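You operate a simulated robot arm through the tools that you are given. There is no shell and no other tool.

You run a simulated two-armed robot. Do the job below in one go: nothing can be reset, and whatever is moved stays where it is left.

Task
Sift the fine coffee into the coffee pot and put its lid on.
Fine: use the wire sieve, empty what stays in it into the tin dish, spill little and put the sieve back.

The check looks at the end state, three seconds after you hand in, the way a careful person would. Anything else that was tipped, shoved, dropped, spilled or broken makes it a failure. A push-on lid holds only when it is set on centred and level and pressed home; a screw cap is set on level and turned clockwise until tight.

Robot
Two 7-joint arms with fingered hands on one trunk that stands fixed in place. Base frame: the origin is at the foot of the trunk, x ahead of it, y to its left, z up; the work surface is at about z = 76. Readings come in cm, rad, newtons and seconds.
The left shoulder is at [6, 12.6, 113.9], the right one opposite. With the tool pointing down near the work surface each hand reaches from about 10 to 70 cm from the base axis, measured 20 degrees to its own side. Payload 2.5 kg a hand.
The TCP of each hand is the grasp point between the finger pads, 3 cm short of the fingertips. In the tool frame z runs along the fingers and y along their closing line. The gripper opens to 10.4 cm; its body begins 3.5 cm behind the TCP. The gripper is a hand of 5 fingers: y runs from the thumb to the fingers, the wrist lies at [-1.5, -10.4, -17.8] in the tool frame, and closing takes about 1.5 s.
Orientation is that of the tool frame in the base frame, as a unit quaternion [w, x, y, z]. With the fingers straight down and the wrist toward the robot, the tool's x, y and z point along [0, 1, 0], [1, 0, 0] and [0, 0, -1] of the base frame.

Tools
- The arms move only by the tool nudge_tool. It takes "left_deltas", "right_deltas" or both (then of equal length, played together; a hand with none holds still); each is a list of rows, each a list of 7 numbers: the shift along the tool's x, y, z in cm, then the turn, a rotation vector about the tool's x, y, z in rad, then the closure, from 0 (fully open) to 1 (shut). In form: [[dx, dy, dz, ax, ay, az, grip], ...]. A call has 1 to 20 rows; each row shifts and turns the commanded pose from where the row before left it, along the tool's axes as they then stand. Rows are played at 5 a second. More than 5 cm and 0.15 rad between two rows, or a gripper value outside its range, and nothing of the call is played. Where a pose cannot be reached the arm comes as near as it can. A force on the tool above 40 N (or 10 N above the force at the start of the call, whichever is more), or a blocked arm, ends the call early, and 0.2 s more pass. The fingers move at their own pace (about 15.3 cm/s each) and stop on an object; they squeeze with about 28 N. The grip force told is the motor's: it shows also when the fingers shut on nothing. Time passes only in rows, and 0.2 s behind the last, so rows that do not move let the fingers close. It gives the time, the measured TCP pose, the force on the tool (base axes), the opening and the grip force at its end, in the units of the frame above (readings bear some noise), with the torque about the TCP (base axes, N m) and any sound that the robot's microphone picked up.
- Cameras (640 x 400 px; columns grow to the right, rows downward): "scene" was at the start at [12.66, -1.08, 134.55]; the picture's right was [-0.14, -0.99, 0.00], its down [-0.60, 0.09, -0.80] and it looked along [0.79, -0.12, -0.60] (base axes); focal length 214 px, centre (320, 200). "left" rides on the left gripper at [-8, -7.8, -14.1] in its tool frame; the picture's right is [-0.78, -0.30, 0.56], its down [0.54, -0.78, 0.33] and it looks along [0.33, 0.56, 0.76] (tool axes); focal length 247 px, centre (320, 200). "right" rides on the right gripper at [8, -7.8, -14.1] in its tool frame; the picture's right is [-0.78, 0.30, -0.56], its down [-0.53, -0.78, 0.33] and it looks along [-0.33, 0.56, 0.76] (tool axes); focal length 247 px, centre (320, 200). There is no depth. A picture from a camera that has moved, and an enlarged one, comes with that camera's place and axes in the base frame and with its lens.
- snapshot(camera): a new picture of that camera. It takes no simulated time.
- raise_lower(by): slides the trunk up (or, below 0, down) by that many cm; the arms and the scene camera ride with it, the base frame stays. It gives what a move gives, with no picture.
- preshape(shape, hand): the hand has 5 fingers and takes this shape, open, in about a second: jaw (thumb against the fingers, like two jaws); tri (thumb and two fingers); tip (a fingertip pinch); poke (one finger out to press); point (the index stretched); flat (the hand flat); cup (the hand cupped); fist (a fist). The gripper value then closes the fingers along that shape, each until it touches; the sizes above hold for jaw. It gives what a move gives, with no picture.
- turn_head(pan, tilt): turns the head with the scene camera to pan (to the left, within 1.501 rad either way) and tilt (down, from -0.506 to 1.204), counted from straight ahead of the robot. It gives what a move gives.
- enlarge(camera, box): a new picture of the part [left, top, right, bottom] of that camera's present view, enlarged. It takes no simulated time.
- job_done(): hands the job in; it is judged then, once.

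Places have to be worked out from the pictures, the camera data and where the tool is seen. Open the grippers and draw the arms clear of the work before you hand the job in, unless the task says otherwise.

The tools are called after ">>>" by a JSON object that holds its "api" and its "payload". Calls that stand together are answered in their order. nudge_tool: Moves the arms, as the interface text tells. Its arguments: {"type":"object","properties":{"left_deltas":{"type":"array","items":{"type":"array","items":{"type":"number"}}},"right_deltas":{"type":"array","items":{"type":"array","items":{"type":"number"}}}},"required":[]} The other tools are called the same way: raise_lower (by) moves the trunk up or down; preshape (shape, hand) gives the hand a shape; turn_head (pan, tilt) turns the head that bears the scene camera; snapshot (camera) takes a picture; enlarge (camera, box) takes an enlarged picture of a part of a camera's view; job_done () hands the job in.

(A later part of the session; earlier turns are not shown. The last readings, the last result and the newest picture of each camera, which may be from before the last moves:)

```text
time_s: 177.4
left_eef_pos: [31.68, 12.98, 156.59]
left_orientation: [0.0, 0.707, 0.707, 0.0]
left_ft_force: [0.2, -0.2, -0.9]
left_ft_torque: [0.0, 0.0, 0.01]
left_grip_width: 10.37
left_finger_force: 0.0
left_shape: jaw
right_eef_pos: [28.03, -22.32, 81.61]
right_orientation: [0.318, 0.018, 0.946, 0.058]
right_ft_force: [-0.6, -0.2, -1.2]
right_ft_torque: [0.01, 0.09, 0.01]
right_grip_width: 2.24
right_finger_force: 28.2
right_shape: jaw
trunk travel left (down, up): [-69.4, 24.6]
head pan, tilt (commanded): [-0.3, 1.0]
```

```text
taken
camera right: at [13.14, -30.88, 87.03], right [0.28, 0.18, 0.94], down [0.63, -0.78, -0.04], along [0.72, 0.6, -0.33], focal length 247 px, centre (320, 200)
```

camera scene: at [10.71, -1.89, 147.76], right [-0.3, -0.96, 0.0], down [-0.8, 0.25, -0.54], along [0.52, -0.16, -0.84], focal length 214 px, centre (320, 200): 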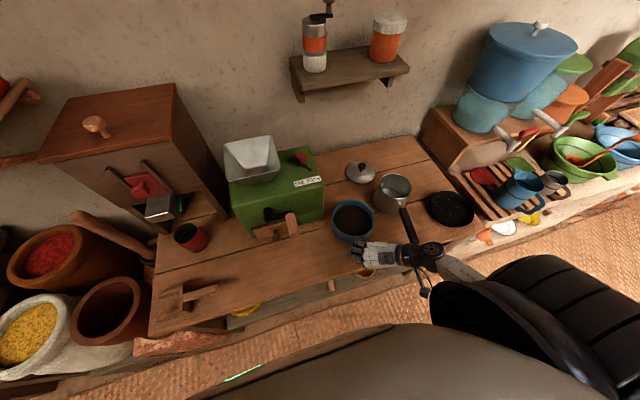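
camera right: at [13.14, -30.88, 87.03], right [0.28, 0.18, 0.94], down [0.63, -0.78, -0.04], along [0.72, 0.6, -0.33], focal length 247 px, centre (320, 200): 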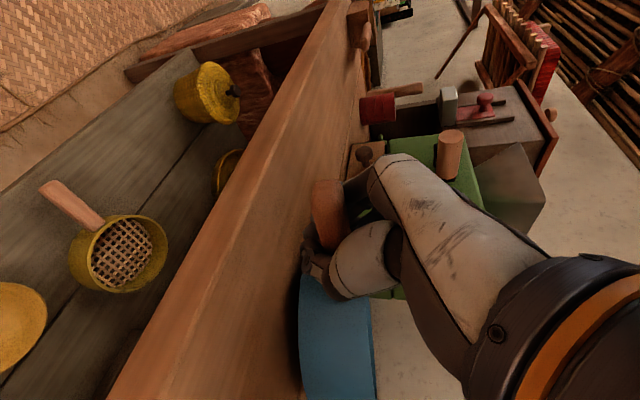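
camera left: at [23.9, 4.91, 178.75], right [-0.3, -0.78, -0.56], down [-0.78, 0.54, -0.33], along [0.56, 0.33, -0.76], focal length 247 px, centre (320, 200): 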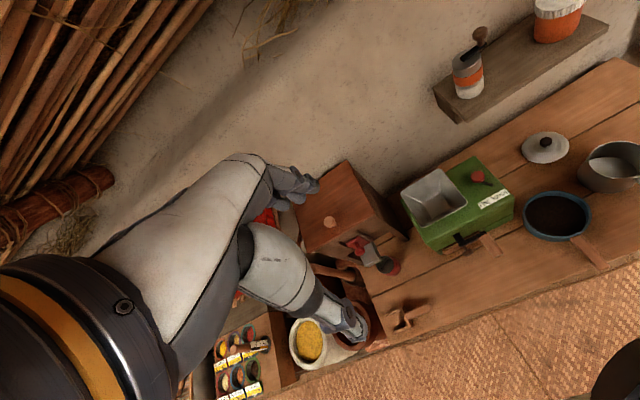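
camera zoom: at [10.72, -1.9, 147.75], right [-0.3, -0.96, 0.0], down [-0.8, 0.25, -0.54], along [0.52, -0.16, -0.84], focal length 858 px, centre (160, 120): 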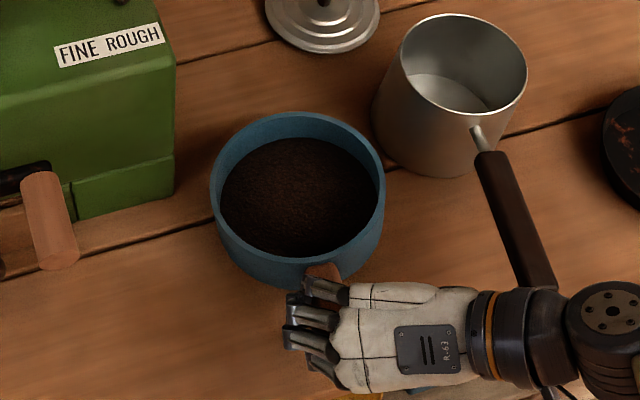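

It weighs about the same as the other sieve and no leak is visible so far. I raise it 9 cm smoothly and look at the table beneath.

>>> {"api": "nudge_tool", "payload": {"right_deltas": [[-0.6, 0.12, -0.79, 0, 0, 0, 1], [-1.0, 0.2, -1.3, 0, 0, 0, 1], [-1.2, 0.24, -1.58, 0, 0, 0, 1], [-1.2, 0.24, -1.58, 0, 0, 0, 1], [-1.0, 0.2, -1.3, 0, 0, 0, 1], [-0.6, 0.12, -0.79, 0, 0, 0, 1]]}}

>>> {"api": "enlarge", "payload": {"camera": "scene", "box": [280, 150, 440, 280]}}

>>> {"api": "snapshot", "payload": {"camera": "right"}}

```text
time_s: 178.8
left_eef_pos: [31.73, 12.9, 156.55]
left_orientation: [0.0, 0.707, 0.707, 0.0]
left_ft_force: [-0.2, 0.2, -1.1]
left_ft_torque: [0.03, -0.03, -0.01]
left_grip_width: 10.36
left_finger_force: 0.0
left_shape: jaw
right_eef_pos: [28.09, -22.42, 90.98]
right_orientation: [0.318, 0.018, 0.946, 0.059]
right_ft_force: [0.3, 0.4, -1.3]
right_ft_torque: [0.02, 0.09, -0.01]
right_grip_width: 2.21
right_finger_force: 28.0
right_shape: jaw
trunk travel left (down, up): [-69.4, 24.6]
head pan, tilt (commanded): [-0.3, 1.0]
```

```text
3.08 times, centred on (360, 215) of scene
camera zoom: at [10.72, -1.89, 147.75], right [-0.3, -0.96, 0.0], down [-0.8, 0.25, -0.54], along [0.52, -0.16, -0.84], focal length 660 px, centre (197, 154)
```

zoom: 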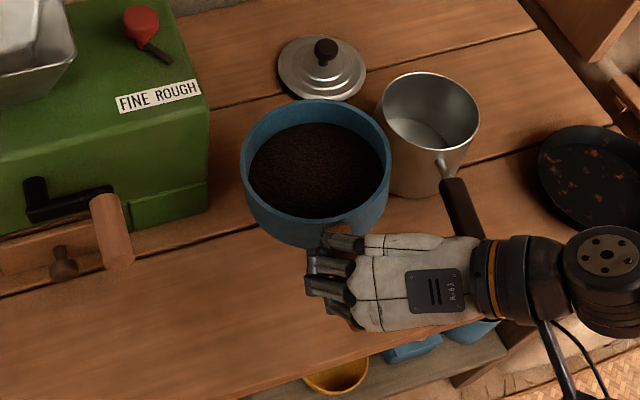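

```text
taken
camera right: at [13.19, -30.9, 96.39], right [0.28, 0.18, 0.94], down [0.63, -0.78, -0.04], along [0.72, 0.6, -0.33], focal length 247 px, centre (320, 200)
```

right: 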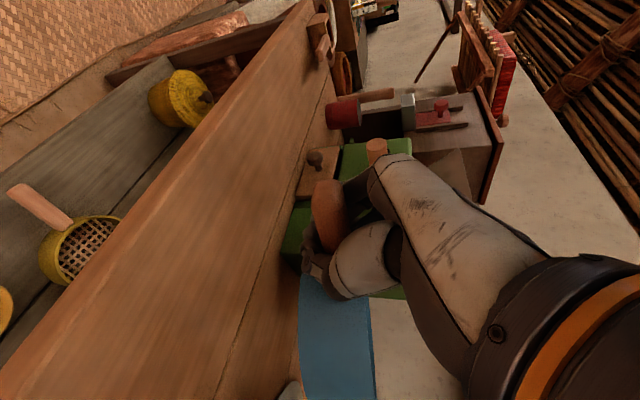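

No spill seen. I carry the sieve right toward the pot, keeping its bottom above the pot rim, then yaw 20° so the hand stays clear of the pot's handle.

>>> {"api": "nudge_tool", "payload": {"right_deltas": [[-0.6, -0.8, -0.5, 0, 0, 0, 1], [-0.9, -1.7, -0.3, 0, 0, 0, 1], [-0.9, -1.9, 0.2, 0, 0, 0, 1], [-0.9, -2.0, 0.2, 0, 0, 0, 1], [-0.9, -2.0, 0.2, 0, 0, 0, 1], [-0.9, -2.0, 0.3, 0, 0, 0, 1], [-0.9, -1.9, 0.2, 0, 0, 0, 1], [-0.6, -1.1, 0.2, 0, 0, 0, 1], [-0.4, -0.8, 0.1, 0, 0, 0, 1], [0, 0, 0, 0.0525, -0.0107, 0.069, 1], [0, 0, 0, 0.0525, -0.0107, 0.069, 1], [0, 0, 0, 0.0525, -0.0107, 0.069, 1], [0, 0, 0, 0.0525, -0.0107, 0.069, 1]]}}

>>> {"api": "snapshot", "payload": {"camera": "scene"}}

>>> {"api": "enlarge", "payload": {"camera": "scene", "box": [300, 150, 460, 280]}}

```text
time_s: 181.6
left_eef_pos: [31.57, 12.91, 156.59]
left_orientation: [0.0, 0.707, 0.707, 0.001]
left_ft_force: [0.2, -0.4, -1.0]
left_ft_torque: [0.03, 0.0, 0.0]
left_grip_width: 10.38
left_finger_force: 0.0
left_shape: jaw
right_eef_pos: [34.07, -36.9, 92.92]
right_orientation: [0.324, 0.183, 0.928, 0.002]
right_ft_force: [0.5, 0.3, -1.2]
right_ft_torque: [0.07, 0.07, 0.01]
right_grip_width: 2.24
right_finger_force: 28.5
right_shape: jaw
trunk travel left (down, up): [-69.4, 24.6]
head pan, tilt (commanded): [-0.3, 1.0]
```

```text
taken
camera scene: at [10.72, -1.9, 147.76], right [-0.3, -0.96, 0.0], down [-0.8, 0.25, -0.54], along [0.52, -0.16, -0.84], focal length 214 px, centre (320, 200)
```

scene: 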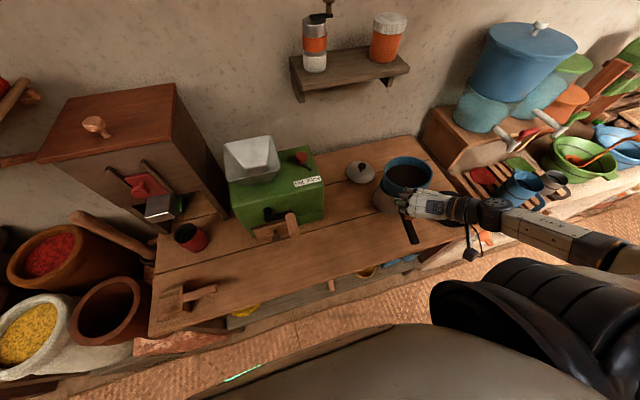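

```text
3.08 times, centred on (380, 215) of scene
camera zoom: at [10.72, -1.9, 147.76], right [-0.3, -0.96, 0.0], down [-0.8, 0.25, -0.54], along [0.52, -0.16, -0.84], focal length 660 px, centre (135, 154)
```

zoom: 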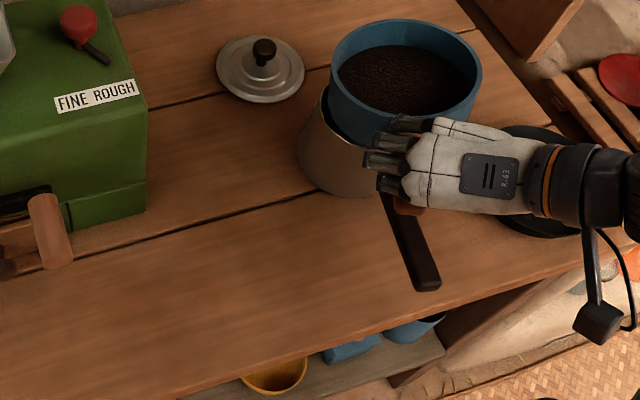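

The home spot is clean; no leak. The sieve (about 15-16 cm) is wider than the pot (about 12 cm), so centring matters. I look with the right camera at the pot beneath.

>>> {"api": "snapshot", "payload": {"camera": "right"}}

>>> {"api": "turn_head", "payload": {"pan": -0.75, "tilt": 0.75}}

>>> {"api": "enlarge", "payload": {"camera": "scene", "box": [260, 170, 400, 280]}}

```text
taken
camera right: at [17.18, -39.94, 98.35], right [0.33, 0.08, 0.94], down [0.32, -0.95, -0.04], along [0.89, 0.32, -0.33], focal length 247 px, centre (320, 200)
```

right: 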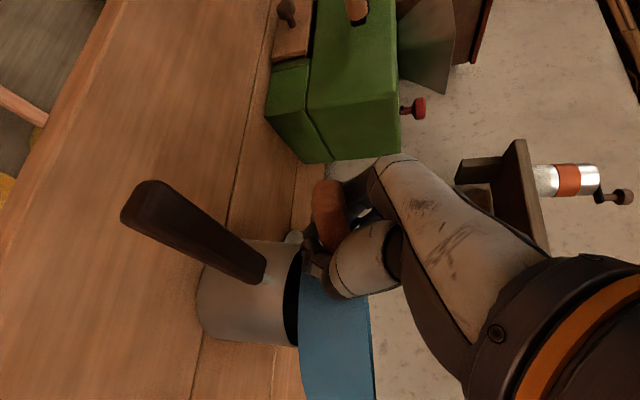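

```text
time_s: 182.5
left_eef_pos: [31.71, 12.9, 156.52]
left_orientation: [0.0, 0.707, 0.707, 0.0]
left_ft_force: [0.1, 0.1, 0.9]
left_ft_torque: [-0.01, -0.01, -0.01]
left_grip_width: 10.35
left_finger_force: 0.1
left_shape: jaw
right_eef_pos: [34.11, -36.98, 92.8]
right_orientation: [0.323, 0.182, 0.929, 0.003]
right_ft_force: [0.3, 0.2, -0.6]
right_ft_torque: [0.04, 0.09, 0.02]
right_grip_width: 2.23
right_finger_force: 27.6
right_shape: jaw
trunk travel left (down, up): [-69.4, 24.6]
head pan, tilt (commanded): [-0.75, 0.75]
```

```text
3.64 times, centred on (330, 225) of scene
camera zoom: at [10.13, -5.49, 149.66], right [-0.68, -0.73, 0.0], down [-0.5, 0.47, -0.73], along [0.53, -0.5, -0.68], focal length 780 px, centre (284, 109)
```

zoom: 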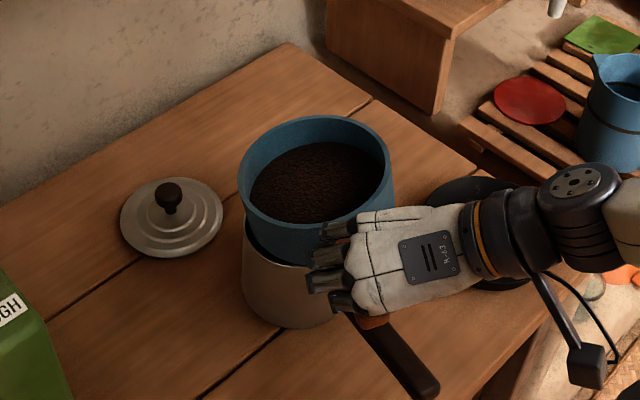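

From two views the sieve centre is about 1.8 cm short in x of the pot centre. I zoom the right camera to judge the gap between the pot rim and the sieve bottom.

>>> {"api": "enlarge", "payload": {"camera": "right", "box": [180, 220, 380, 400]}}

```text
2.22 times, centred on (280, 310) of right
camera zoom: at [17.17, -39.96, 98.34], right [0.33, 0.08, 0.94], down [0.33, -0.94, -0.04], along [0.89, 0.32, -0.33], focal length 549 px, centre (409, -44)
```

zoom: 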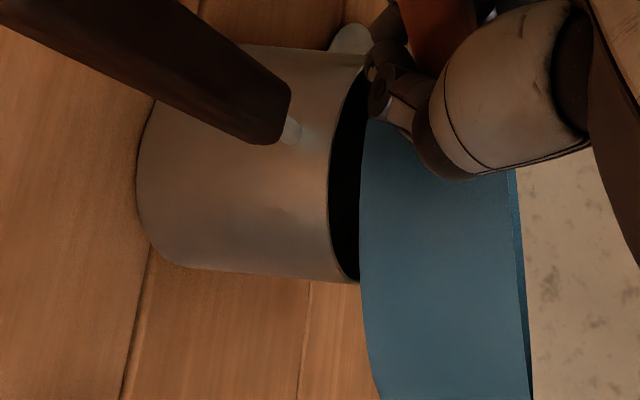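

The gap between pot rim and sieve bottom is about 2 cm, and the sieve sits somewhat right/short of the pot. I shift it +1.6 in x, +1.2 in y and lower it 1.2 cm, then re-check.

>>> {"api": "nudge_tool", "payload": {"right_deltas": [[0.02, 0.51, 0.54, 0, 0, 0, 1], [0.02, 0.51, 0.54, 0, 0, 0, 1], [0.02, 0.51, 0.54, 0, 0, 0, 1]]}}

>>> {"api": "enlarge", "payload": {"camera": "right", "box": [180, 220, 380, 400]}}

>>> {"api": "enlarge", "payload": {"camera": "scene", "box": [260, 170, 400, 280]}}

```text
time_s: 183.3
left_eef_pos: [31.8, 13.0, 156.57]
left_orientation: [-0.001, 0.707, 0.707, -0.001]
left_ft_force: [0.1, -1.1, -0.5]
left_ft_torque: [0.02, 0.01, 0.05]
left_grip_width: 10.36
left_finger_force: 0.0
left_shape: jaw
right_eef_pos: [35.46, -35.73, 91.69]
right_orientation: [0.322, 0.182, 0.929, 0.003]
right_ft_force: [-0.2, 0.5, -0.9]
right_ft_torque: [0.07, 0.06, 0.01]
right_grip_width: 2.24
right_finger_force: 28.2
right_shape: jaw
trunk travel left (down, up): [-69.4, 24.6]
head pan, tilt (commanded): [-0.75, 0.75]
```

```text
2.22 times, centred on (280, 310) of right
camera zoom: at [18.6, -38.67, 97.18], right [0.33, 0.08, 0.94], down [0.33, -0.94, -0.04], along [0.89, 0.32, -0.33], focal length 549 px, centre (409, -44)
```

zoom: 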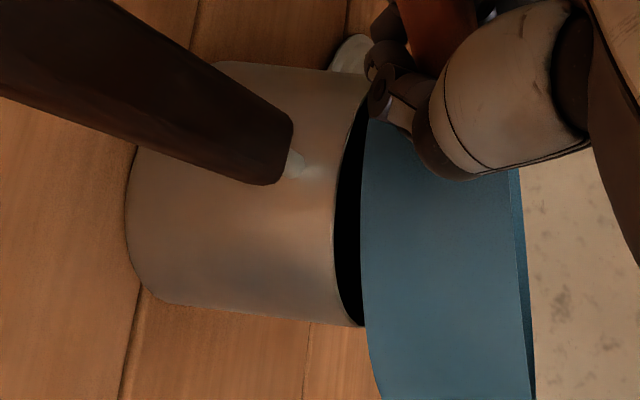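

```text
3.64 times, centred on (330, 225) of scene
camera zoom: at [10.13, -5.49, 149.67], right [-0.68, -0.73, 0.0], down [-0.5, 0.47, -0.73], along [0.53, -0.5, -0.68], focal length 780 px, centre (284, 109)
```

zoom: 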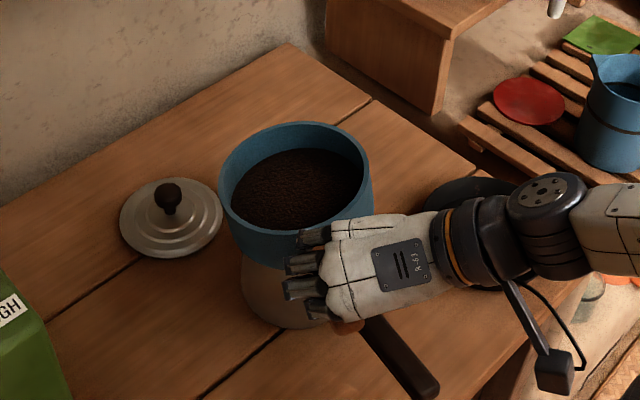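

The sieve is now centred within about half a centimetre and 1 cm above the rim. I correct y by -0.4 and try a brief gentle shake, then look.

>>> {"api": "nudge_tool", "payload": {"right_deltas": [[-0.14, -0.37, 0.05, 0, 0, 0, 1], [-0.4, 0, 0.3, 0, 0, 0, 1], [0.8, 0, -0.6, 0, 0, 0, 1], [-0.8, 0, 0.6, 0, 0, 0, 1], [0.8, 0, -0.6, 0, 0, 0, 1], [-0.8, 0, 0.6, 0, 0, 0, 1], [0.4, 0, -0.3, 0, 0, 0, 1]]}}

>>> {"api": "enlarge", "payload": {"camera": "right", "box": [180, 220, 380, 400]}}

>>> {"api": "enlarge", "payload": {"camera": "scene", "box": [260, 170, 400, 280]}}

```text
time_s: 184.9
left_eef_pos: [31.74, 12.89, 156.56]
left_orientation: [0.001, 0.707, 0.707, 0.001]
left_ft_force: [-0.5, 0.1, -0.1]
left_ft_torque: [-0.01, 0.0, -0.03]
left_grip_width: 10.36
left_finger_force: 0.1
left_shape: jaw
right_eef_pos: [35.54, -36.09, 91.68]
right_orientation: [0.324, 0.182, 0.928, 0.002]
right_ft_force: [-0.8, -0.3, -1.4]
right_ft_torque: [0.04, 0.03, 0.01]
right_grip_width: 2.2
right_finger_force: 28.2
right_shape: jaw
trunk travel left (down, up): [-69.4, 24.6]
head pan, tilt (commanded): [-0.75, 0.75]
```

```text
2.22 times, centred on (280, 310) of right
camera zoom: at [18.64, -38.98, 97.28], right [0.33, 0.08, 0.94], down [0.33, -0.94, -0.04], along [0.89, 0.32, -0.33], focal length 549 px, centre (409, -44)
```

zoom: 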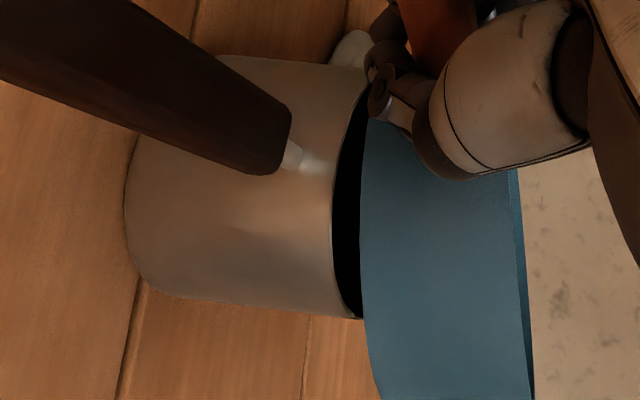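

```text
3.64 times, centred on (330, 225) of scene
camera zoom: at [10.07, -5.47, 149.67], right [-0.68, -0.73, 0.0], down [-0.5, 0.47, -0.73], along [0.54, -0.5, -0.68], focal length 780 px, centre (284, 109)
```

zoom: 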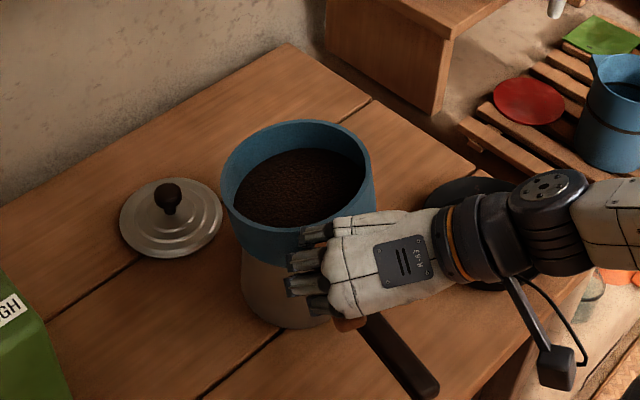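

No spill seen. I shake for longer (same small amplitude) and compare the coffee level.

>>> {"api": "nudge_tool", "payload": {"right_deltas": [[-0.4, 0, 0.3, 0, 0, 0, 1], [0.8, 0, -0.6, 0, 0, 0, 1], [-0.8, 0, 0.6, 0, 0, 0, 1], [0.8, 0, -0.6, 0, 0, 0, 1], [-0.8, 0, 0.6, 0, 0, 0, 1], [0.8, 0, -0.6, 0, 0, 0, 1], [-0.8, 0, 0.6, 0, 0, 0, 1], [0.8, 0, -0.6, 0, 0, 0, 1], [-0.8, 0, 0.6, 0, 0, 0, 1], [0.8, 0, -0.6, 0, 0, 0, 1], [-0.8, 0, 0.6, 0, 0, 0, 1], [0.8, 0, -0.6, 0, 0, 0, 1], [-0.8, 0, 0.6, 0, 0, 0, 1], [0.8, 0, -0.6, 0, 0, 0, 1], [-0.8, 0, 0.6, 0, 0, 0, 1], [0.8, 0, -0.6, 0, 0, 0, 1], [-0.8, 0, 0.6, 0, 0, 0, 1], [0.4, 0, -0.3, 0, 0, 0, 1]]}}

>>> {"api": "enlarge", "payload": {"camera": "scene", "box": [290, 190, 360, 250]}}

>>> {"api": "enlarge", "payload": {"camera": "right", "box": [180, 220, 380, 400]}}

```text
time_s: 188.7
left_eef_pos: [31.61, 12.98, 156.52]
left_orientation: [0.0, 0.707, 0.707, 0.0]
left_ft_force: [0.1, 0.5, 0.0]
left_ft_torque: [0.0, 0.01, 0.01]
left_grip_width: 10.36
left_finger_force: 0.0
left_shape: jaw
right_eef_pos: [35.45, -36.05, 91.68]
right_orientation: [0.324, 0.182, 0.929, 0.001]
right_ft_force: [-0.1, -0.3, -1.2]
right_ft_torque: [0.07, 0.06, -0.01]
right_grip_width: 2.21
right_finger_force: 27.6
right_shape: jaw
trunk travel left (down, up): [-69.4, 24.6]
head pan, tilt (commanded): [-0.75, 0.75]
```

```text
6.67 times, centred on (325, 220) of scene
camera zoom: at [10.06, -5.48, 149.67], right [-0.68, -0.73, 0.0], down [-0.5, 0.47, -0.73], along [0.54, -0.5, -0.68], focal length 1430 px, centre (287, 67)
```

zoom: 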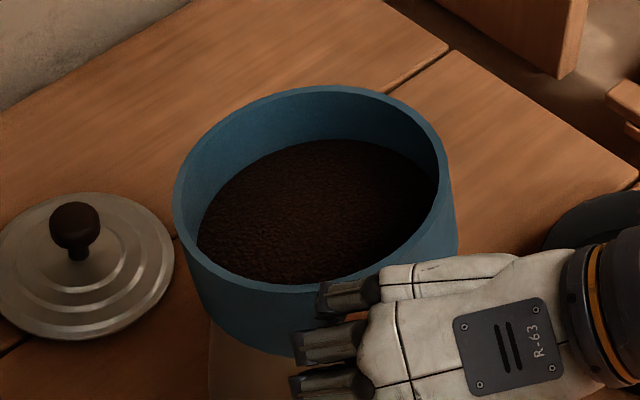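

```text
2.22 times, centred on (280, 310) of right
camera zoom: at [18.55, -39.01, 97.28], right [0.33, 0.08, 0.94], down [0.33, -0.94, -0.04], along [0.89, 0.32, -0.33], focal length 549 px, centre (409, -44)
```

zoom: 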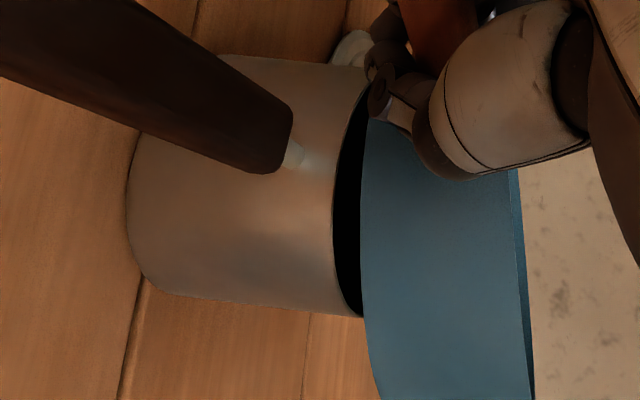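

The level hardly changed. To learn whether anything passes, I raise the sieve 4 cm and move it aside to the right, then look into the pot.

>>> {"api": "nudge_tool", "payload": {"right_deltas": [[-0.9, 0.18, -1.18, 0, 0, 0, 1], [-1.2, 0.24, -1.58, 0, 0, 0, 1], [-0.5, -1.2, -0.4, 0, 0, 0, 1], [-0.7, -1.83, 0.2, 0, 0, 0, 1], [-0.7, -1.83, 0.2, 0, 0, 0, 1], [-0.7, -1.83, 0.2, 0, 0, 0, 1], [-0.7, -1.83, 0.2, 0, 0, 0, 1], [-0.7, -1.83, 0.2, 0, 0, 0, 1], [-0.7, -1.83, 0.2, 0, 0, 0, 1], [-0.4, -1.0, 0.1, 0, 0, 0, 1]]}}

>>> {"api": "snapshot", "payload": {"camera": "scene"}}

>>> {"api": "enlarge", "payload": {"camera": "scene", "box": [270, 180, 410, 280]}}

```text
time_s: 190.9
left_eef_pos: [31.89, 12.96, 156.58]
left_orientation: [0.0, 0.707, 0.707, 0.0]
left_ft_force: [-0.3, 0.4, -0.7]
left_ft_torque: [0.02, -0.01, -0.01]
left_grip_width: 10.38
left_finger_force: 0.1
left_shape: jaw
right_eef_pos: [35.5, -50.19, 96.0]
right_orientation: [0.322, 0.182, 0.929, 0.003]
right_ft_force: [0.0, 0.1, -1.2]
right_ft_torque: [0.04, 0.1, -0.01]
right_grip_width: 2.23
right_finger_force: 28.0
right_shape: jaw
trunk travel left (down, up): [-69.4, 24.6]
head pan, tilt (commanded): [-0.75, 0.75]
```

```text
taken
camera scene: at [10.13, -5.5, 149.67], right [-0.68, -0.73, 0.0], down [-0.5, 0.47, -0.73], along [0.53, -0.5, -0.68], focal length 214 px, centre (320, 200)
```

scene: 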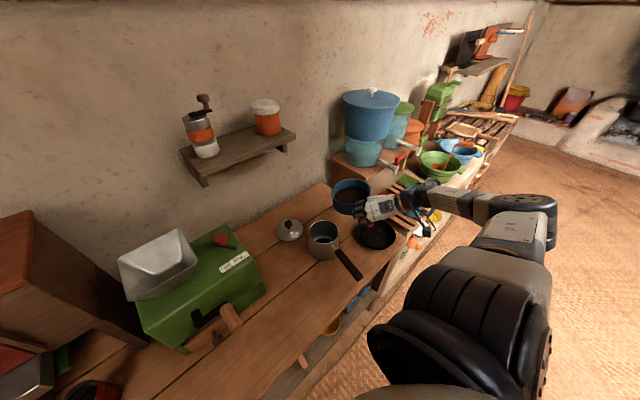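

```text
4.00 times, centred on (340, 230) of scene
camera zoom: at [10.13, -5.5, 149.67], right [-0.68, -0.73, 0.0], down [-0.5, 0.47, -0.73], along [0.53, -0.5, -0.68], focal length 858 px, centre (240, 80)
```

zoom: 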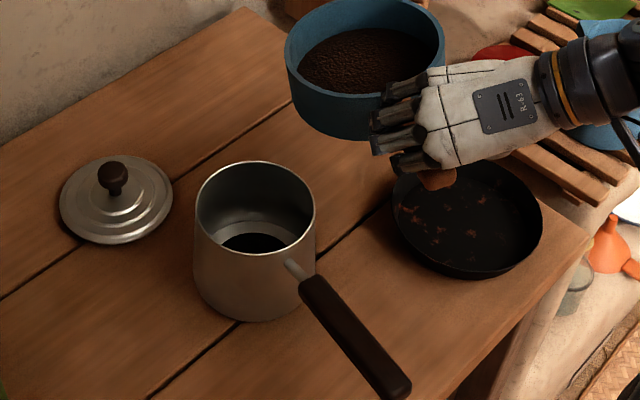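

The pot now holds dark coffee at its bottom and the table around is clean: the blue vessel is the wire sieve and it works. I zoom to check for spills and the level.

>>> {"api": "enlarge", "payload": {"camera": "scene", "box": [300, 210, 370, 265]}}

>>> {"api": "enlarge", "payload": {"camera": "scene", "box": [325, 170, 395, 225]}}

```text
7.27 times, centred on (335, 238) of scene
camera zoom: at [10.13, -5.5, 149.67], right [-0.68, -0.73, 0.0], down [-0.5, 0.47, -0.73], along [0.53, -0.5, -0.68], focal length 1560 px, centre (211, -73)
```

zoom: 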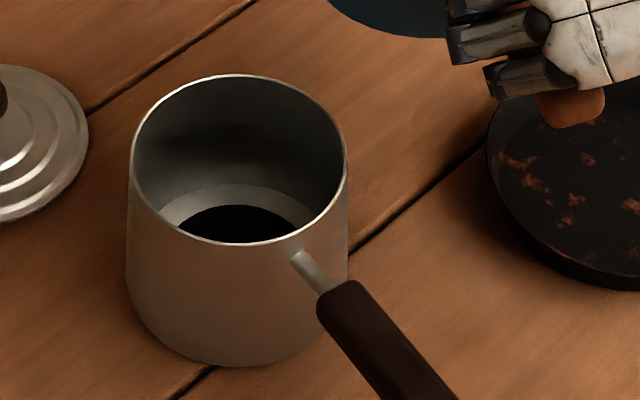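

```text
7.27 times, centred on (360, 198) of scene
camera zoom: at [10.13, -5.5, 149.67], right [-0.68, -0.73, 0.0], down [-0.5, 0.47, -0.73], along [0.53, -0.5, -0.68], focal length 1560 px, centre (29, 218)
```

zoom: 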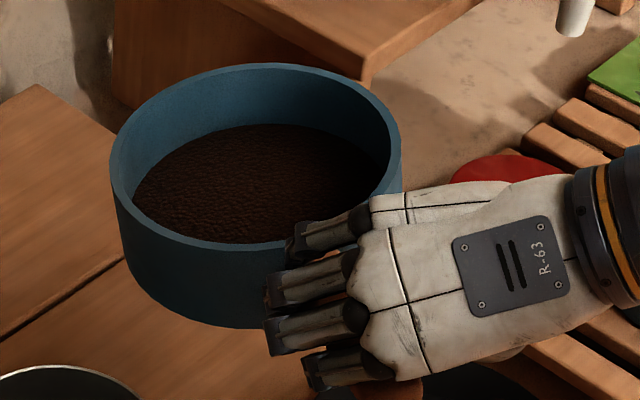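

Coffee has collected neatly in the pot, nothing spilled. I bring the sieve back over the pot and go on shaking.

>>> {"api": "nudge_tool", "payload": {"right_deltas": [[0.4, 1.0, -0.1, 0, 0, 0, 1], [0.7, 1.83, -0.2, 0, 0, 0, 1], [0.7, 1.83, -0.2, 0, 0, 0, 1], [0.7, 1.83, -0.2, 0, 0, 0, 1], [0.7, 1.83, -0.2, 0, 0, 0, 1], [0.7, 1.83, -0.2, 0, 0, 0, 1], [0.7, 1.83, -0.2, 0, 0, 0, 1], [0.5, 1.2, 0.4, 0, 0, 0, 1], [1.2, -0.24, 1.58, 0, 0, 0, 1], [0.9, -0.18, 1.18, 0, 0, 0, 1]]}}

>>> {"api": "enlarge", "payload": {"camera": "scene", "box": [260, 170, 400, 280]}}

>>> {"api": "enlarge", "payload": {"camera": "right", "box": [180, 220, 380, 400]}}

```text
time_s: 193.1
left_eef_pos: [31.77, 12.96, 156.52]
left_orientation: [0.0, 0.707, 0.708, 0.0]
left_ft_force: [0.2, 0.4, -0.3]
left_ft_torque: [0.03, 0.01, 0.0]
left_grip_width: 10.37
left_finger_force: 0.0
left_shape: jaw
right_eef_pos: [35.52, -35.99, 91.67]
right_orientation: [0.324, 0.182, 0.928, 0.002]
right_ft_force: [0.6, -0.1, 0.3]
right_ft_torque: [0.04, -0.02, -0.02]
right_grip_width: 2.23
right_finger_force: 28.0
right_shape: jaw
trunk travel left (down, up): [-69.4, 24.6]
head pan, tilt (commanded): [-0.75, 0.75]
```

```text
3.64 times, centred on (330, 225) of scene
camera zoom: at [10.12, -5.48, 149.67], right [-0.68, -0.73, 0.0], down [-0.5, 0.47, -0.73], along [0.53, -0.5, -0.68], focal length 780 px, centre (284, 109)
```

zoom: 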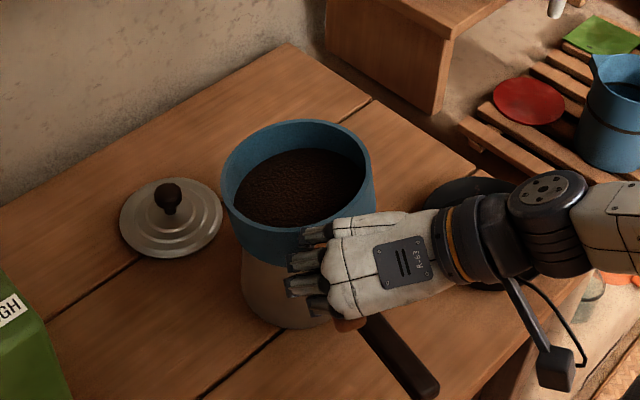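

```text
2.22 times, centred on (280, 310) of right
camera zoom: at [18.7, -38.99, 97.1], right [0.33, 0.08, 0.94], down [0.33, -0.94, -0.04], along [0.89, 0.32, -0.33], focal length 549 px, centre (409, -44)
```

zoom: 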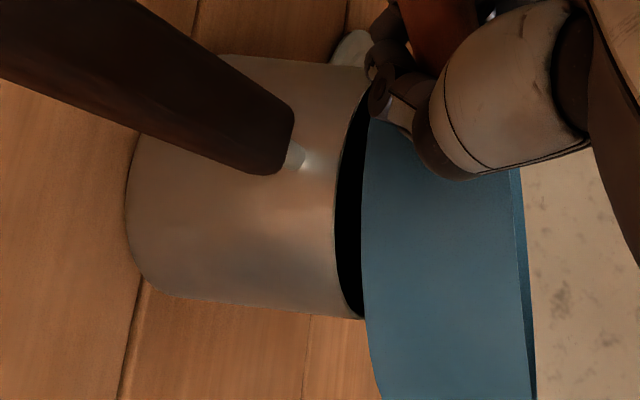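

The torque suggests the far side may just touch the pot rim, so I raise it 0.6 cm and then shake for 3.5 s.

>>> {"api": "nudge_tool", "payload": {"right_deltas": [[-0.36, 0.07, -0.47, 0, 0, 0, 1], [0, 0, 0, 0, 0, 0, 1]]}}

>>> {"api": "nudge_tool", "payload": {"right_deltas": [[-0.4, 0, 0.3, 0, 0, 0, 1], [0.8, 0, -0.6, 0, 0, 0, 1], [-0.8, 0, 0.6, 0, 0, 0, 1], [0.8, 0, -0.6, 0, 0, 0, 1], [-0.8, 0, 0.6, 0, 0, 0, 1], [0.8, 0, -0.6, 0, 0, 0, 1], [-0.8, 0, 0.6, 0, 0, 0, 1], [0.8, 0, -0.6, 0, 0, 0, 1], [-0.8, 0, 0.6, 0, 0, 0, 1], [0.8, 0, -0.6, 0, 0, 0, 1], [-0.8, 0, 0.6, 0, 0, 0, 1], [0.8, 0, -0.6, 0, 0, 0, 1], [-0.8, 0, 0.6, 0, 0, 0, 1], [0.8, 0, -0.6, 0, 0, 0, 1], [-0.8, 0, 0.6, 0, 0, 0, 1], [0.8, 0, -0.6, 0, 0, 0, 1], [-0.8, 0, 0.6, 0, 0, 0, 1], [0.8, 0, -0.6, 0, 0, 0, 1], [-0.8, 0, 0.6, 0, 0, 0, 1], [0.4, 0, -0.3, 0, 0, 0, 1]]}}

>>> {"api": "enlarge", "payload": {"camera": "scene", "box": [290, 190, 360, 250]}}

```text
time_s: 193.7
left_eef_pos: [31.75, 12.84, 156.53]
left_orientation: [0.0, 0.707, 0.707, 0.0]
left_ft_force: [-0.3, -0.9, 0.3]
left_ft_torque: [0.03, -0.01, 0.0]
left_grip_width: 10.36
left_finger_force: 0.1
left_shape: jaw
right_eef_pos: [35.55, -36.08, 92.2]
right_orientation: [0.323, 0.182, 0.929, 0.002]
right_ft_force: [-0.2, 0.0, -0.8]
right_ft_torque: [0.04, 0.08, 0.02]
right_grip_width: 2.2
right_finger_force: 28.1
right_shape: jaw
trunk travel left (down, up): [-69.4, 24.6]
head pan, tilt (commanded): [-0.75, 0.75]
```

```text
time_s: 197.9
left_eef_pos: [31.71, 12.95, 156.48]
left_orientation: [-0.001, 0.707, 0.707, 0.0]
left_ft_force: [0.2, -0.2, 0.7]
left_ft_torque: [0.01, -0.05, -0.01]
left_grip_width: 10.36
left_finger_force: 0.0
left_shape: jaw
right_eef_pos: [35.53, -35.92, 92.28]
right_orientation: [0.324, 0.182, 0.928, 0.003]
right_ft_force: [-0.9, -0.1, -0.1]
right_ft_torque: [0.08, 0.06, 0.01]
right_grip_width: 2.19
right_finger_force: 27.8
right_shape: jaw
trunk travel left (down, up): [-69.4, 24.6]
head pan, tilt (commanded): [-0.75, 0.75]
```

```text
6.67 times, centred on (325, 220) of scene
camera zoom: at [10.07, -5.48, 149.67], right [-0.68, -0.73, 0.0], down [-0.5, 0.47, -0.73], along [0.54, -0.5, -0.68], focal length 1430 px, centre (287, 67)
```

zoom: 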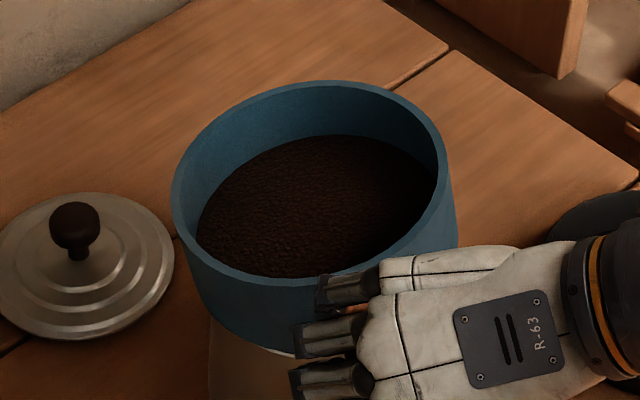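

The level looks little changed. I shake with larger amplitude (±0.75 cm) for 3.6 s, then look into the pot again.

>>> {"api": "nudge_tool", "payload": {"right_deltas": [[-0.6, 0, 0.45, 0, 0, 0, 1], [1.2, 0, -0.9, 0, 0, 0, 1], [-1.2, 0, 0.9, 0, 0, 0, 1], [1.2, 0, -0.9, 0, 0, 0, 1], [-1.2, 0, 0.9, 0, 0, 0, 1], [1.2, 0, -0.9, 0, 0, 0, 1], [-1.2, 0, 0.9, 0, 0, 0, 1], [1.2, 0, -0.9, 0, 0, 0, 1], [-1.2, 0, 0.9, 0, 0, 0, 1], [1.2, 0, -0.9, 0, 0, 0, 1], [-1.2, 0, 0.9, 0, 0, 0, 1], [1.2, 0, -0.9, 0, 0, 0, 1], [-1.2, 0, 0.9, 0, 0, 0, 1], [1.2, 0, -0.9, 0, 0, 0, 1], [-1.2, 0, 0.9, 0, 0, 0, 1], [1.2, 0, -0.9, 0, 0, 0, 1], [-1.2, 0, 0.9, 0, 0, 0, 1], [0.6, 0, -0.45, 0, 0, 0, 1]]}}

>>> {"api": "enlarge", "payload": {"camera": "scene", "box": [290, 190, 360, 250]}}

>>> {"api": "nudge_tool", "payload": {"right_deltas": [[-0.9, 0.18, -1.18, 0, 0, 0, 1], [-1.2, 0.24, -1.58, 0, 0, 0, 1], [-0.5, -1.2, -0.4, 0, 0, 0, 1], [-0.7, -1.83, 0.2, 0, 0, 0, 1], [-0.7, -1.83, 0.2, 0, 0, 0, 1], [-0.7, -1.83, 0.2, 0, 0, 0, 1], [-0.7, -1.83, 0.2, 0, 0, 0, 1], [-0.7, -1.83, 0.2, 0, 0, 0, 1], [-0.7, -1.83, 0.2, 0, 0, 0, 1], [-0.4, -1.0, 0.1, 0, 0, 0, 1]]}}

>>> {"api": "enlarge", "payload": {"camera": "scene", "box": [300, 210, 370, 265]}}

>>> {"api": "enlarge", "payload": {"camera": "scene", "box": [325, 170, 395, 225]}}

```text
time_s: 201.7
left_eef_pos: [31.62, 12.91, 156.58]
left_orientation: [0.0, 0.707, 0.707, 0.001]
left_ft_force: [-0.4, 0.2, 0.0]
left_ft_torque: [0.0, 0.02, 0.03]
left_grip_width: 10.37
left_finger_force: 0.1
left_shape: jaw
right_eef_pos: [35.39, -35.98, 92.34]
right_orientation: [0.324, 0.181, 0.929, 0.001]
right_ft_force: [0.3, -0.6, -1.7]
right_ft_torque: [0.05, 0.08, -0.02]
right_grip_width: 2.22
right_finger_force: 27.9
right_shape: jaw
trunk travel left (down, up): [-69.4, 24.6]
head pan, tilt (commanded): [-0.75, 0.75]
```

```text
6.67 times, centred on (325, 220) of scene
camera zoom: at [10.04, -5.47, 149.68], right [-0.68, -0.73, 0.0], down [-0.5, 0.47, -0.73], along [0.54, -0.5, -0.68], focal length 1430 px, centre (287, 67)
```

zoom: 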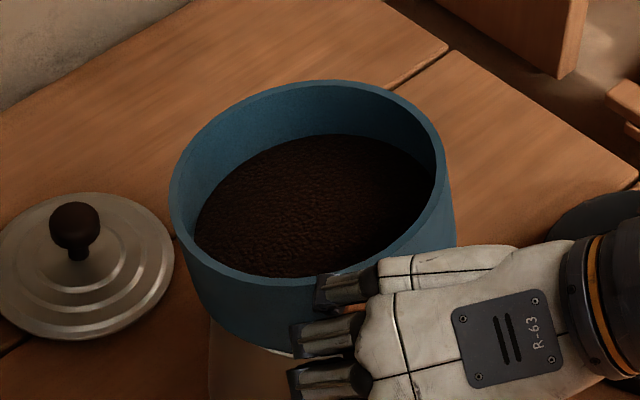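

```text
time_s: 203.9
left_eef_pos: [31.65, 12.8, 156.58]
left_orientation: [0.0, 0.707, 0.707, 0.0]
left_ft_force: [-0.1, 0.3, -0.3]
left_ft_torque: [0.0, -0.03, 0.01]
left_grip_width: 10.39
left_finger_force: 0.1
left_shape: jaw
right_eef_pos: [35.26, -50.21, 96.48]
right_orientation: [0.323, 0.181, 0.929, 0.002]
right_ft_force: [0.3, 0.3, -1.2]
right_ft_torque: [0.07, 0.1, -0.01]
right_grip_width: 2.2
right_finger_force: 27.8
right_shape: jaw
trunk travel left (down, up): [-69.4, 24.6]
head pan, tilt (commanded): [-0.75, 0.75]
```

```text
7.27 times, centred on (335, 238) of scene
camera zoom: at [10.14, -5.5, 149.67], right [-0.68, -0.73, 0.0], down [-0.5, 0.47, -0.73], along [0.53, -0.5, -0.68], focal length 1560 px, centre (211, -73)
```

zoom: 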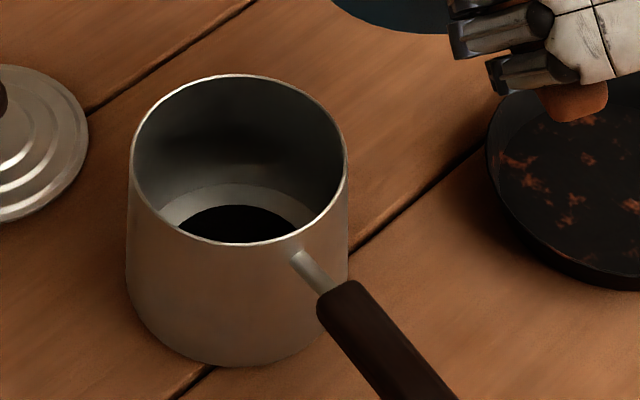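

```text
7.27 times, centred on (360, 198) of scene
camera zoom: at [10.14, -5.5, 149.67], right [-0.68, -0.73, 0.0], down [-0.5, 0.47, -0.73], along [0.53, -0.5, -0.68], focal length 1560 px, centre (29, 218)
```

zoom: 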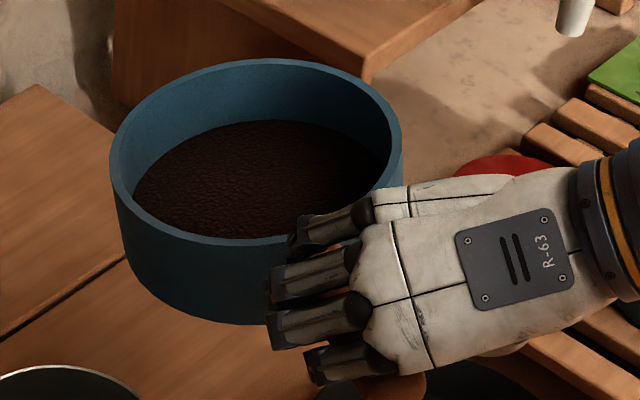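

The dark disc in the pot did not grow. I zoom deeper into the pot to see what it is.

>>> {"api": "enlarge", "payload": {"camera": "scene", "box": [318, 228, 340, 244]}}

>>> {"api": "enlarge", "payload": {"camera": "scene", "box": [340, 180, 366, 198]}}

```text
16.00 times, centred on (329, 236) of scene
camera zoom: at [10.14, -5.5, 149.67], right [-0.68, -0.73, 0.0], down [-0.5, 0.47, -0.73], along [0.53, -0.5, -0.68], focal length 3432 px, centre (176, -376)
```

zoom: 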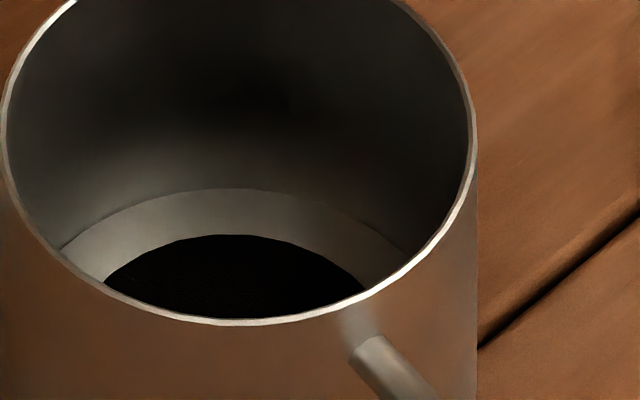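

```text
16.00 times, centred on (353, 189) of scene
camera zoom: at [10.14, -5.5, 149.67], right [-0.68, -0.73, 0.0], down [-0.5, 0.47, -0.73], along [0.53, -0.5, -0.68], focal length 3432 px, centre (-208, 376)
```

zoom: 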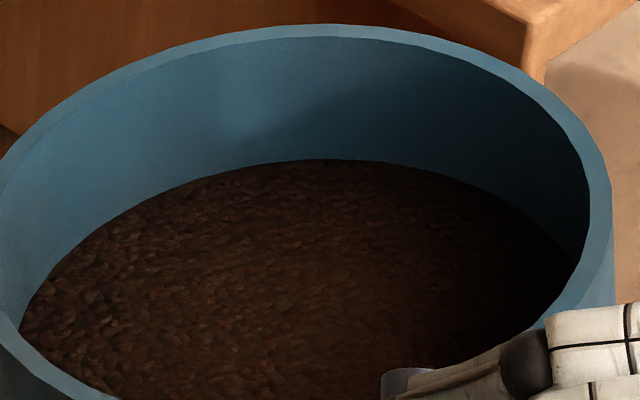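

A fine dark layer lies in the pot, and the sieve's level fell from about 2.4 to 1.6 cm in the first shaking, then stayed. To be sure only the rough part is left, I go back and shake sideways and up-down, then compare.

>>> {"api": "nudge_tool", "payload": {"right_deltas": [[0.4, 1.0, -0.1, 0, 0, 0, 1], [0.7, 1.83, -0.2, 0, 0, 0, 1], [0.7, 1.83, -0.2, 0, 0, 0, 1], [0.7, 1.83, -0.2, 0, 0, 0, 1], [0.7, 1.83, -0.2, 0, 0, 0, 1], [0.7, 1.83, -0.2, 0, 0, 0, 1], [0.7, 1.83, -0.2, 0, 0, 0, 1], [0.5, 1.2, 0.4, 0, 0, 0, 1], [1.2, -0.24, 1.58, 0, 0, 0, 1], [0.9, -0.18, 1.18, 0, 0, 0, 1], [0, 0, 0, 0, 0, 0, 1]]}}

>>> {"api": "nudge_tool", "payload": {"right_deltas": [[0, 0.5, 0, 0, 0, 0, 1], [0, -1, 0, 0, 0, 0, 1], [0, 1, 0, 0, 0, 0, 1], [0, -1, 0, 0, 0, 0, 1], [0, 1, 0, 0, 0, 0, 1], [0, -1, 0, 0, 0, 0, 1], [0, 1, 0, 0, 0, 0, 1], [0, -1, 0, 0, 0, 0, 1], [0, 0.5, 0, 0, 0, 0, 1], [-0.6, 0.12, -0.8, 0, 0, 0, 1], [0.6, -0.12, 0.8, 0, 0, 0, 1], [-0.6, 0.12, -0.8, 0, 0, 0, 1], [0.6, -0.12, 0.8, 0, 0, 0, 1], [-0.6, 0.12, -0.8, 0, 0, 0, 1], [0.6, -0.12, 0.8, 0, 0, 0, 1], [-0.6, 0.12, -0.8, 0, 0, 0, 1], [0.6, -0.12, 0.8, 0, 0, 0, 1], [0, 0, 0, 0, 0, 0, 1]]}}

>>> {"api": "enlarge", "payload": {"camera": "scene", "box": [290, 190, 360, 250]}}

>>> {"api": "enlarge", "payload": {"camera": "right", "box": [180, 220, 380, 400]}}

```text
time_s: 206.3
left_eef_pos: [31.67, 12.86, 156.53]
left_orientation: [0.0, 0.707, 0.707, 0.001]
left_ft_force: [-0.4, -0.3, 0.3]
left_ft_torque: [0.01, 0.03, -0.03]
left_grip_width: 10.37
left_finger_force: 0.1
left_shape: jaw
right_eef_pos: [35.45, -36.01, 92.37]
right_orientation: [0.322, 0.182, 0.929, 0.003]
right_ft_force: [-0.6, -0.3, -0.5]
right_ft_torque: [0.04, 0.12, -0.03]
right_grip_width: 2.18
right_finger_force: 28.2
right_shape: jaw
trunk travel left (down, up): [-69.4, 24.6]
head pan, tilt (commanded): [-0.75, 0.75]
```

```text
time_s: 210.1
left_eef_pos: [31.88, 12.93, 156.48]
left_orientation: [0.0, 0.707, 0.707, 0.0]
left_ft_force: [-0.6, 0.8, 0.0]
left_ft_torque: [0.02, 0.0, 0.0]
left_grip_width: 10.35
left_finger_force: 0.0
left_shape: jaw
right_eef_pos: [35.46, -36.07, 92.48]
right_orientation: [0.323, 0.181, 0.929, 0.002]
right_ft_force: [-0.1, 0.8, -1.2]
right_ft_torque: [0.04, 0.09, -0.03]
right_grip_width: 2.23
right_finger_force: 28.3
right_shape: jaw
trunk travel left (down, up): [-69.4, 24.6]
head pan, tilt (commanded): [-0.75, 0.75]
```

```text
6.67 times, centred on (325, 220) of scene
camera zoom: at [10.11, -5.47, 149.67], right [-0.68, -0.73, 0.0], down [-0.5, 0.47, -0.73], along [0.53, -0.5, -0.68], focal length 1430 px, centre (287, 67)
```

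zoom: 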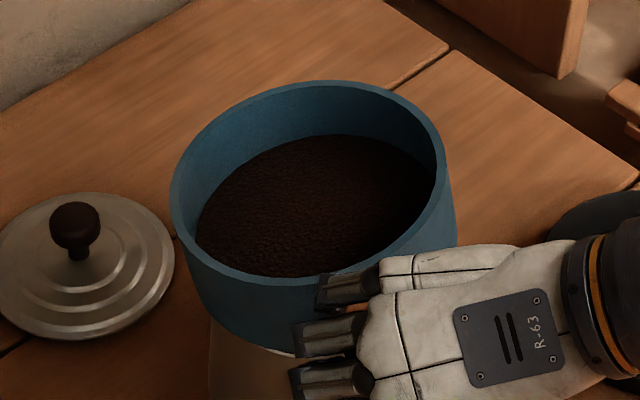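

```text
2.22 times, centred on (280, 310) of right
camera zoom: at [18.63, -39.01, 97.82], right [0.33, 0.08, 0.94], down [0.33, -0.94, -0.04], along [0.89, 0.32, -0.33], focal length 549 px, centre (409, -44)
```

zoom: 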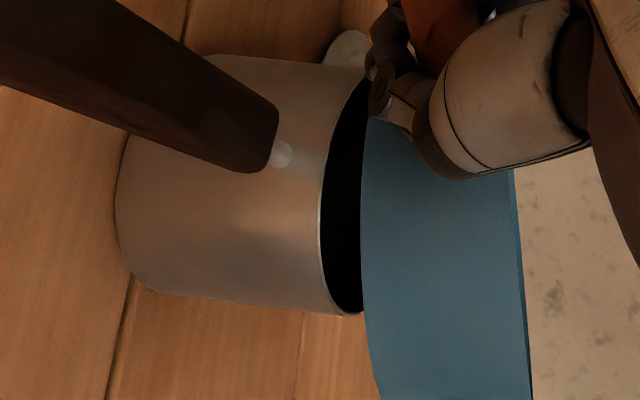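

The level stays the same. As a last check I lower to the first height (just above the rim) and shake gently 2.5 s once more, comparing the level.

>>> {"api": "nudge_tool", "payload": {"right_deltas": [[0.36, -0.07, 0.47, 0, 0, 0, 1], [-0.4, 0, 0.3, 0, 0, 0, 1], [0.8, 0, -0.6, 0, 0, 0, 1], [-0.8, 0, 0.6, 0, 0, 0, 1], [0.8, 0, -0.6, 0, 0, 0, 1], [-0.8, 0, 0.6, 0, 0, 0, 1], [0.8, 0, -0.6, 0, 0, 0, 1], [-0.8, 0, 0.6, 0, 0, 0, 1], [0.8, 0, -0.6, 0, 0, 0, 1], [-0.8, 0, 0.6, 0, 0, 0, 1], [0.8, 0, -0.6, 0, 0, 0, 1], [-0.8, 0, 0.6, 0, 0, 0, 1], [0.8, 0, -0.6, 0, 0, 0, 1], [-0.4, 0, 0.3, 0, 0, 0, 1]]}}

>>> {"api": "enlarge", "payload": {"camera": "scene", "box": [290, 190, 360, 250]}}

>>> {"api": "nudge_tool", "payload": {"right_deltas": [[-0.9, 0.18, -1.18, 0, 0, 0, 1], [-1.2, 0.24, -1.58, 0, 0, 0, 1], [-0.5, -1.2, -0.4, 0, 0, 0, 1], [-0.7, -1.83, 0.2, 0, 0, 0, 1], [-0.7, -1.83, 0.2, 0, 0, 0, 1], [-0.7, -1.83, 0.2, 0, 0, 0, 1], [-0.7, -1.83, 0.2, 0, 0, 0, 1], [-0.7, -1.83, 0.2, 0, 0, 0, 1], [-0.7, -1.83, 0.2, 0, 0, 0, 1], [-0.4, -1.0, 0.1, 0, 0, 0, 1]]}}

>>> {"api": "enlarge", "payload": {"camera": "scene", "box": [310, 218, 350, 250]}}

>>> {"api": "snapshot", "payload": {"camera": "scene"}}

```text
time_s: 213.1
left_eef_pos: [31.67, 12.87, 156.43]
left_orientation: [0.0, 0.707, 0.707, 0.0]
left_ft_force: [0.3, -0.5, 0.0]
left_ft_torque: [-0.02, -0.01, -0.02]
left_grip_width: 10.35
left_finger_force: 0.2
left_shape: jaw
right_eef_pos: [35.48, -36.09, 91.85]
right_orientation: [0.323, 0.182, 0.929, 0.003]
right_ft_force: [0.0, 0.8, -1.2]
right_ft_torque: [0.07, 0.1, -0.02]
right_grip_width: 2.19
right_finger_force: 27.4
right_shape: jaw
trunk travel left (down, up): [-69.4, 24.6]
head pan, tilt (commanded): [-0.75, 0.75]
```

```text
6.67 times, centred on (325, 220) of scene
camera zoom: at [10.19, -5.51, 149.66], right [-0.68, -0.73, 0.0], down [-0.5, 0.47, -0.73], along [0.53, -0.5, -0.68], focal length 1430 px, centre (287, 67)
```

zoom: 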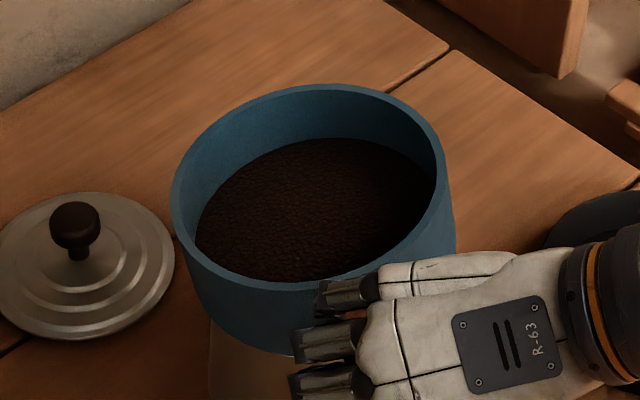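

```text
time_s: 215.3
left_eef_pos: [31.74, 12.93, 156.52]
left_orientation: [0.0, 0.707, 0.707, 0.0]
left_ft_force: [-0.3, -0.3, -0.7]
left_ft_torque: [-0.02, -0.02, 0.03]
left_grip_width: 10.37
left_finger_force: 0.1
left_shape: jaw
right_eef_pos: [35.29, -50.2, 95.97]
right_orientation: [0.322, 0.182, 0.929, 0.002]
right_ft_force: [0.3, -0.2, -1.7]
right_ft_torque: [0.02, 0.08, -0.01]
right_grip_width: 2.17
right_finger_force: 28.0
right_shape: jaw
trunk travel left (down, up): [-69.4, 24.6]
head pan, tilt (commanded): [-0.75, 0.75]
```

```text
12.50 times, centred on (330, 234) of scene
camera zoom: at [10.13, -5.5, 149.67], right [-0.68, -0.73, 0.0], down [-0.5, 0.47, -0.73], along [0.53, -0.5, -0.68], focal length 2681 px, centre (195, -225)
```

zoom: 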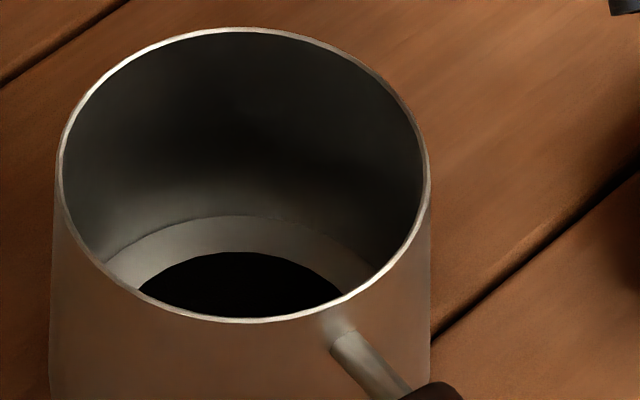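

```text
taken
camera scene: at [10.13, -5.5, 149.67], right [-0.68, -0.73, 0.0], down [-0.5, 0.47, -0.73], along [0.53, -0.5, -0.68], focal length 214 px, centre (320, 200)
```

scene: 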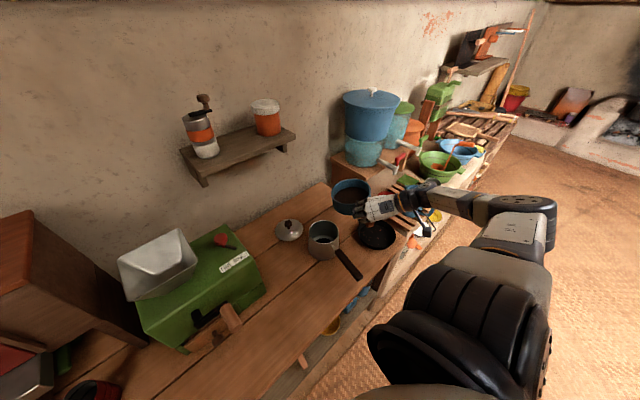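

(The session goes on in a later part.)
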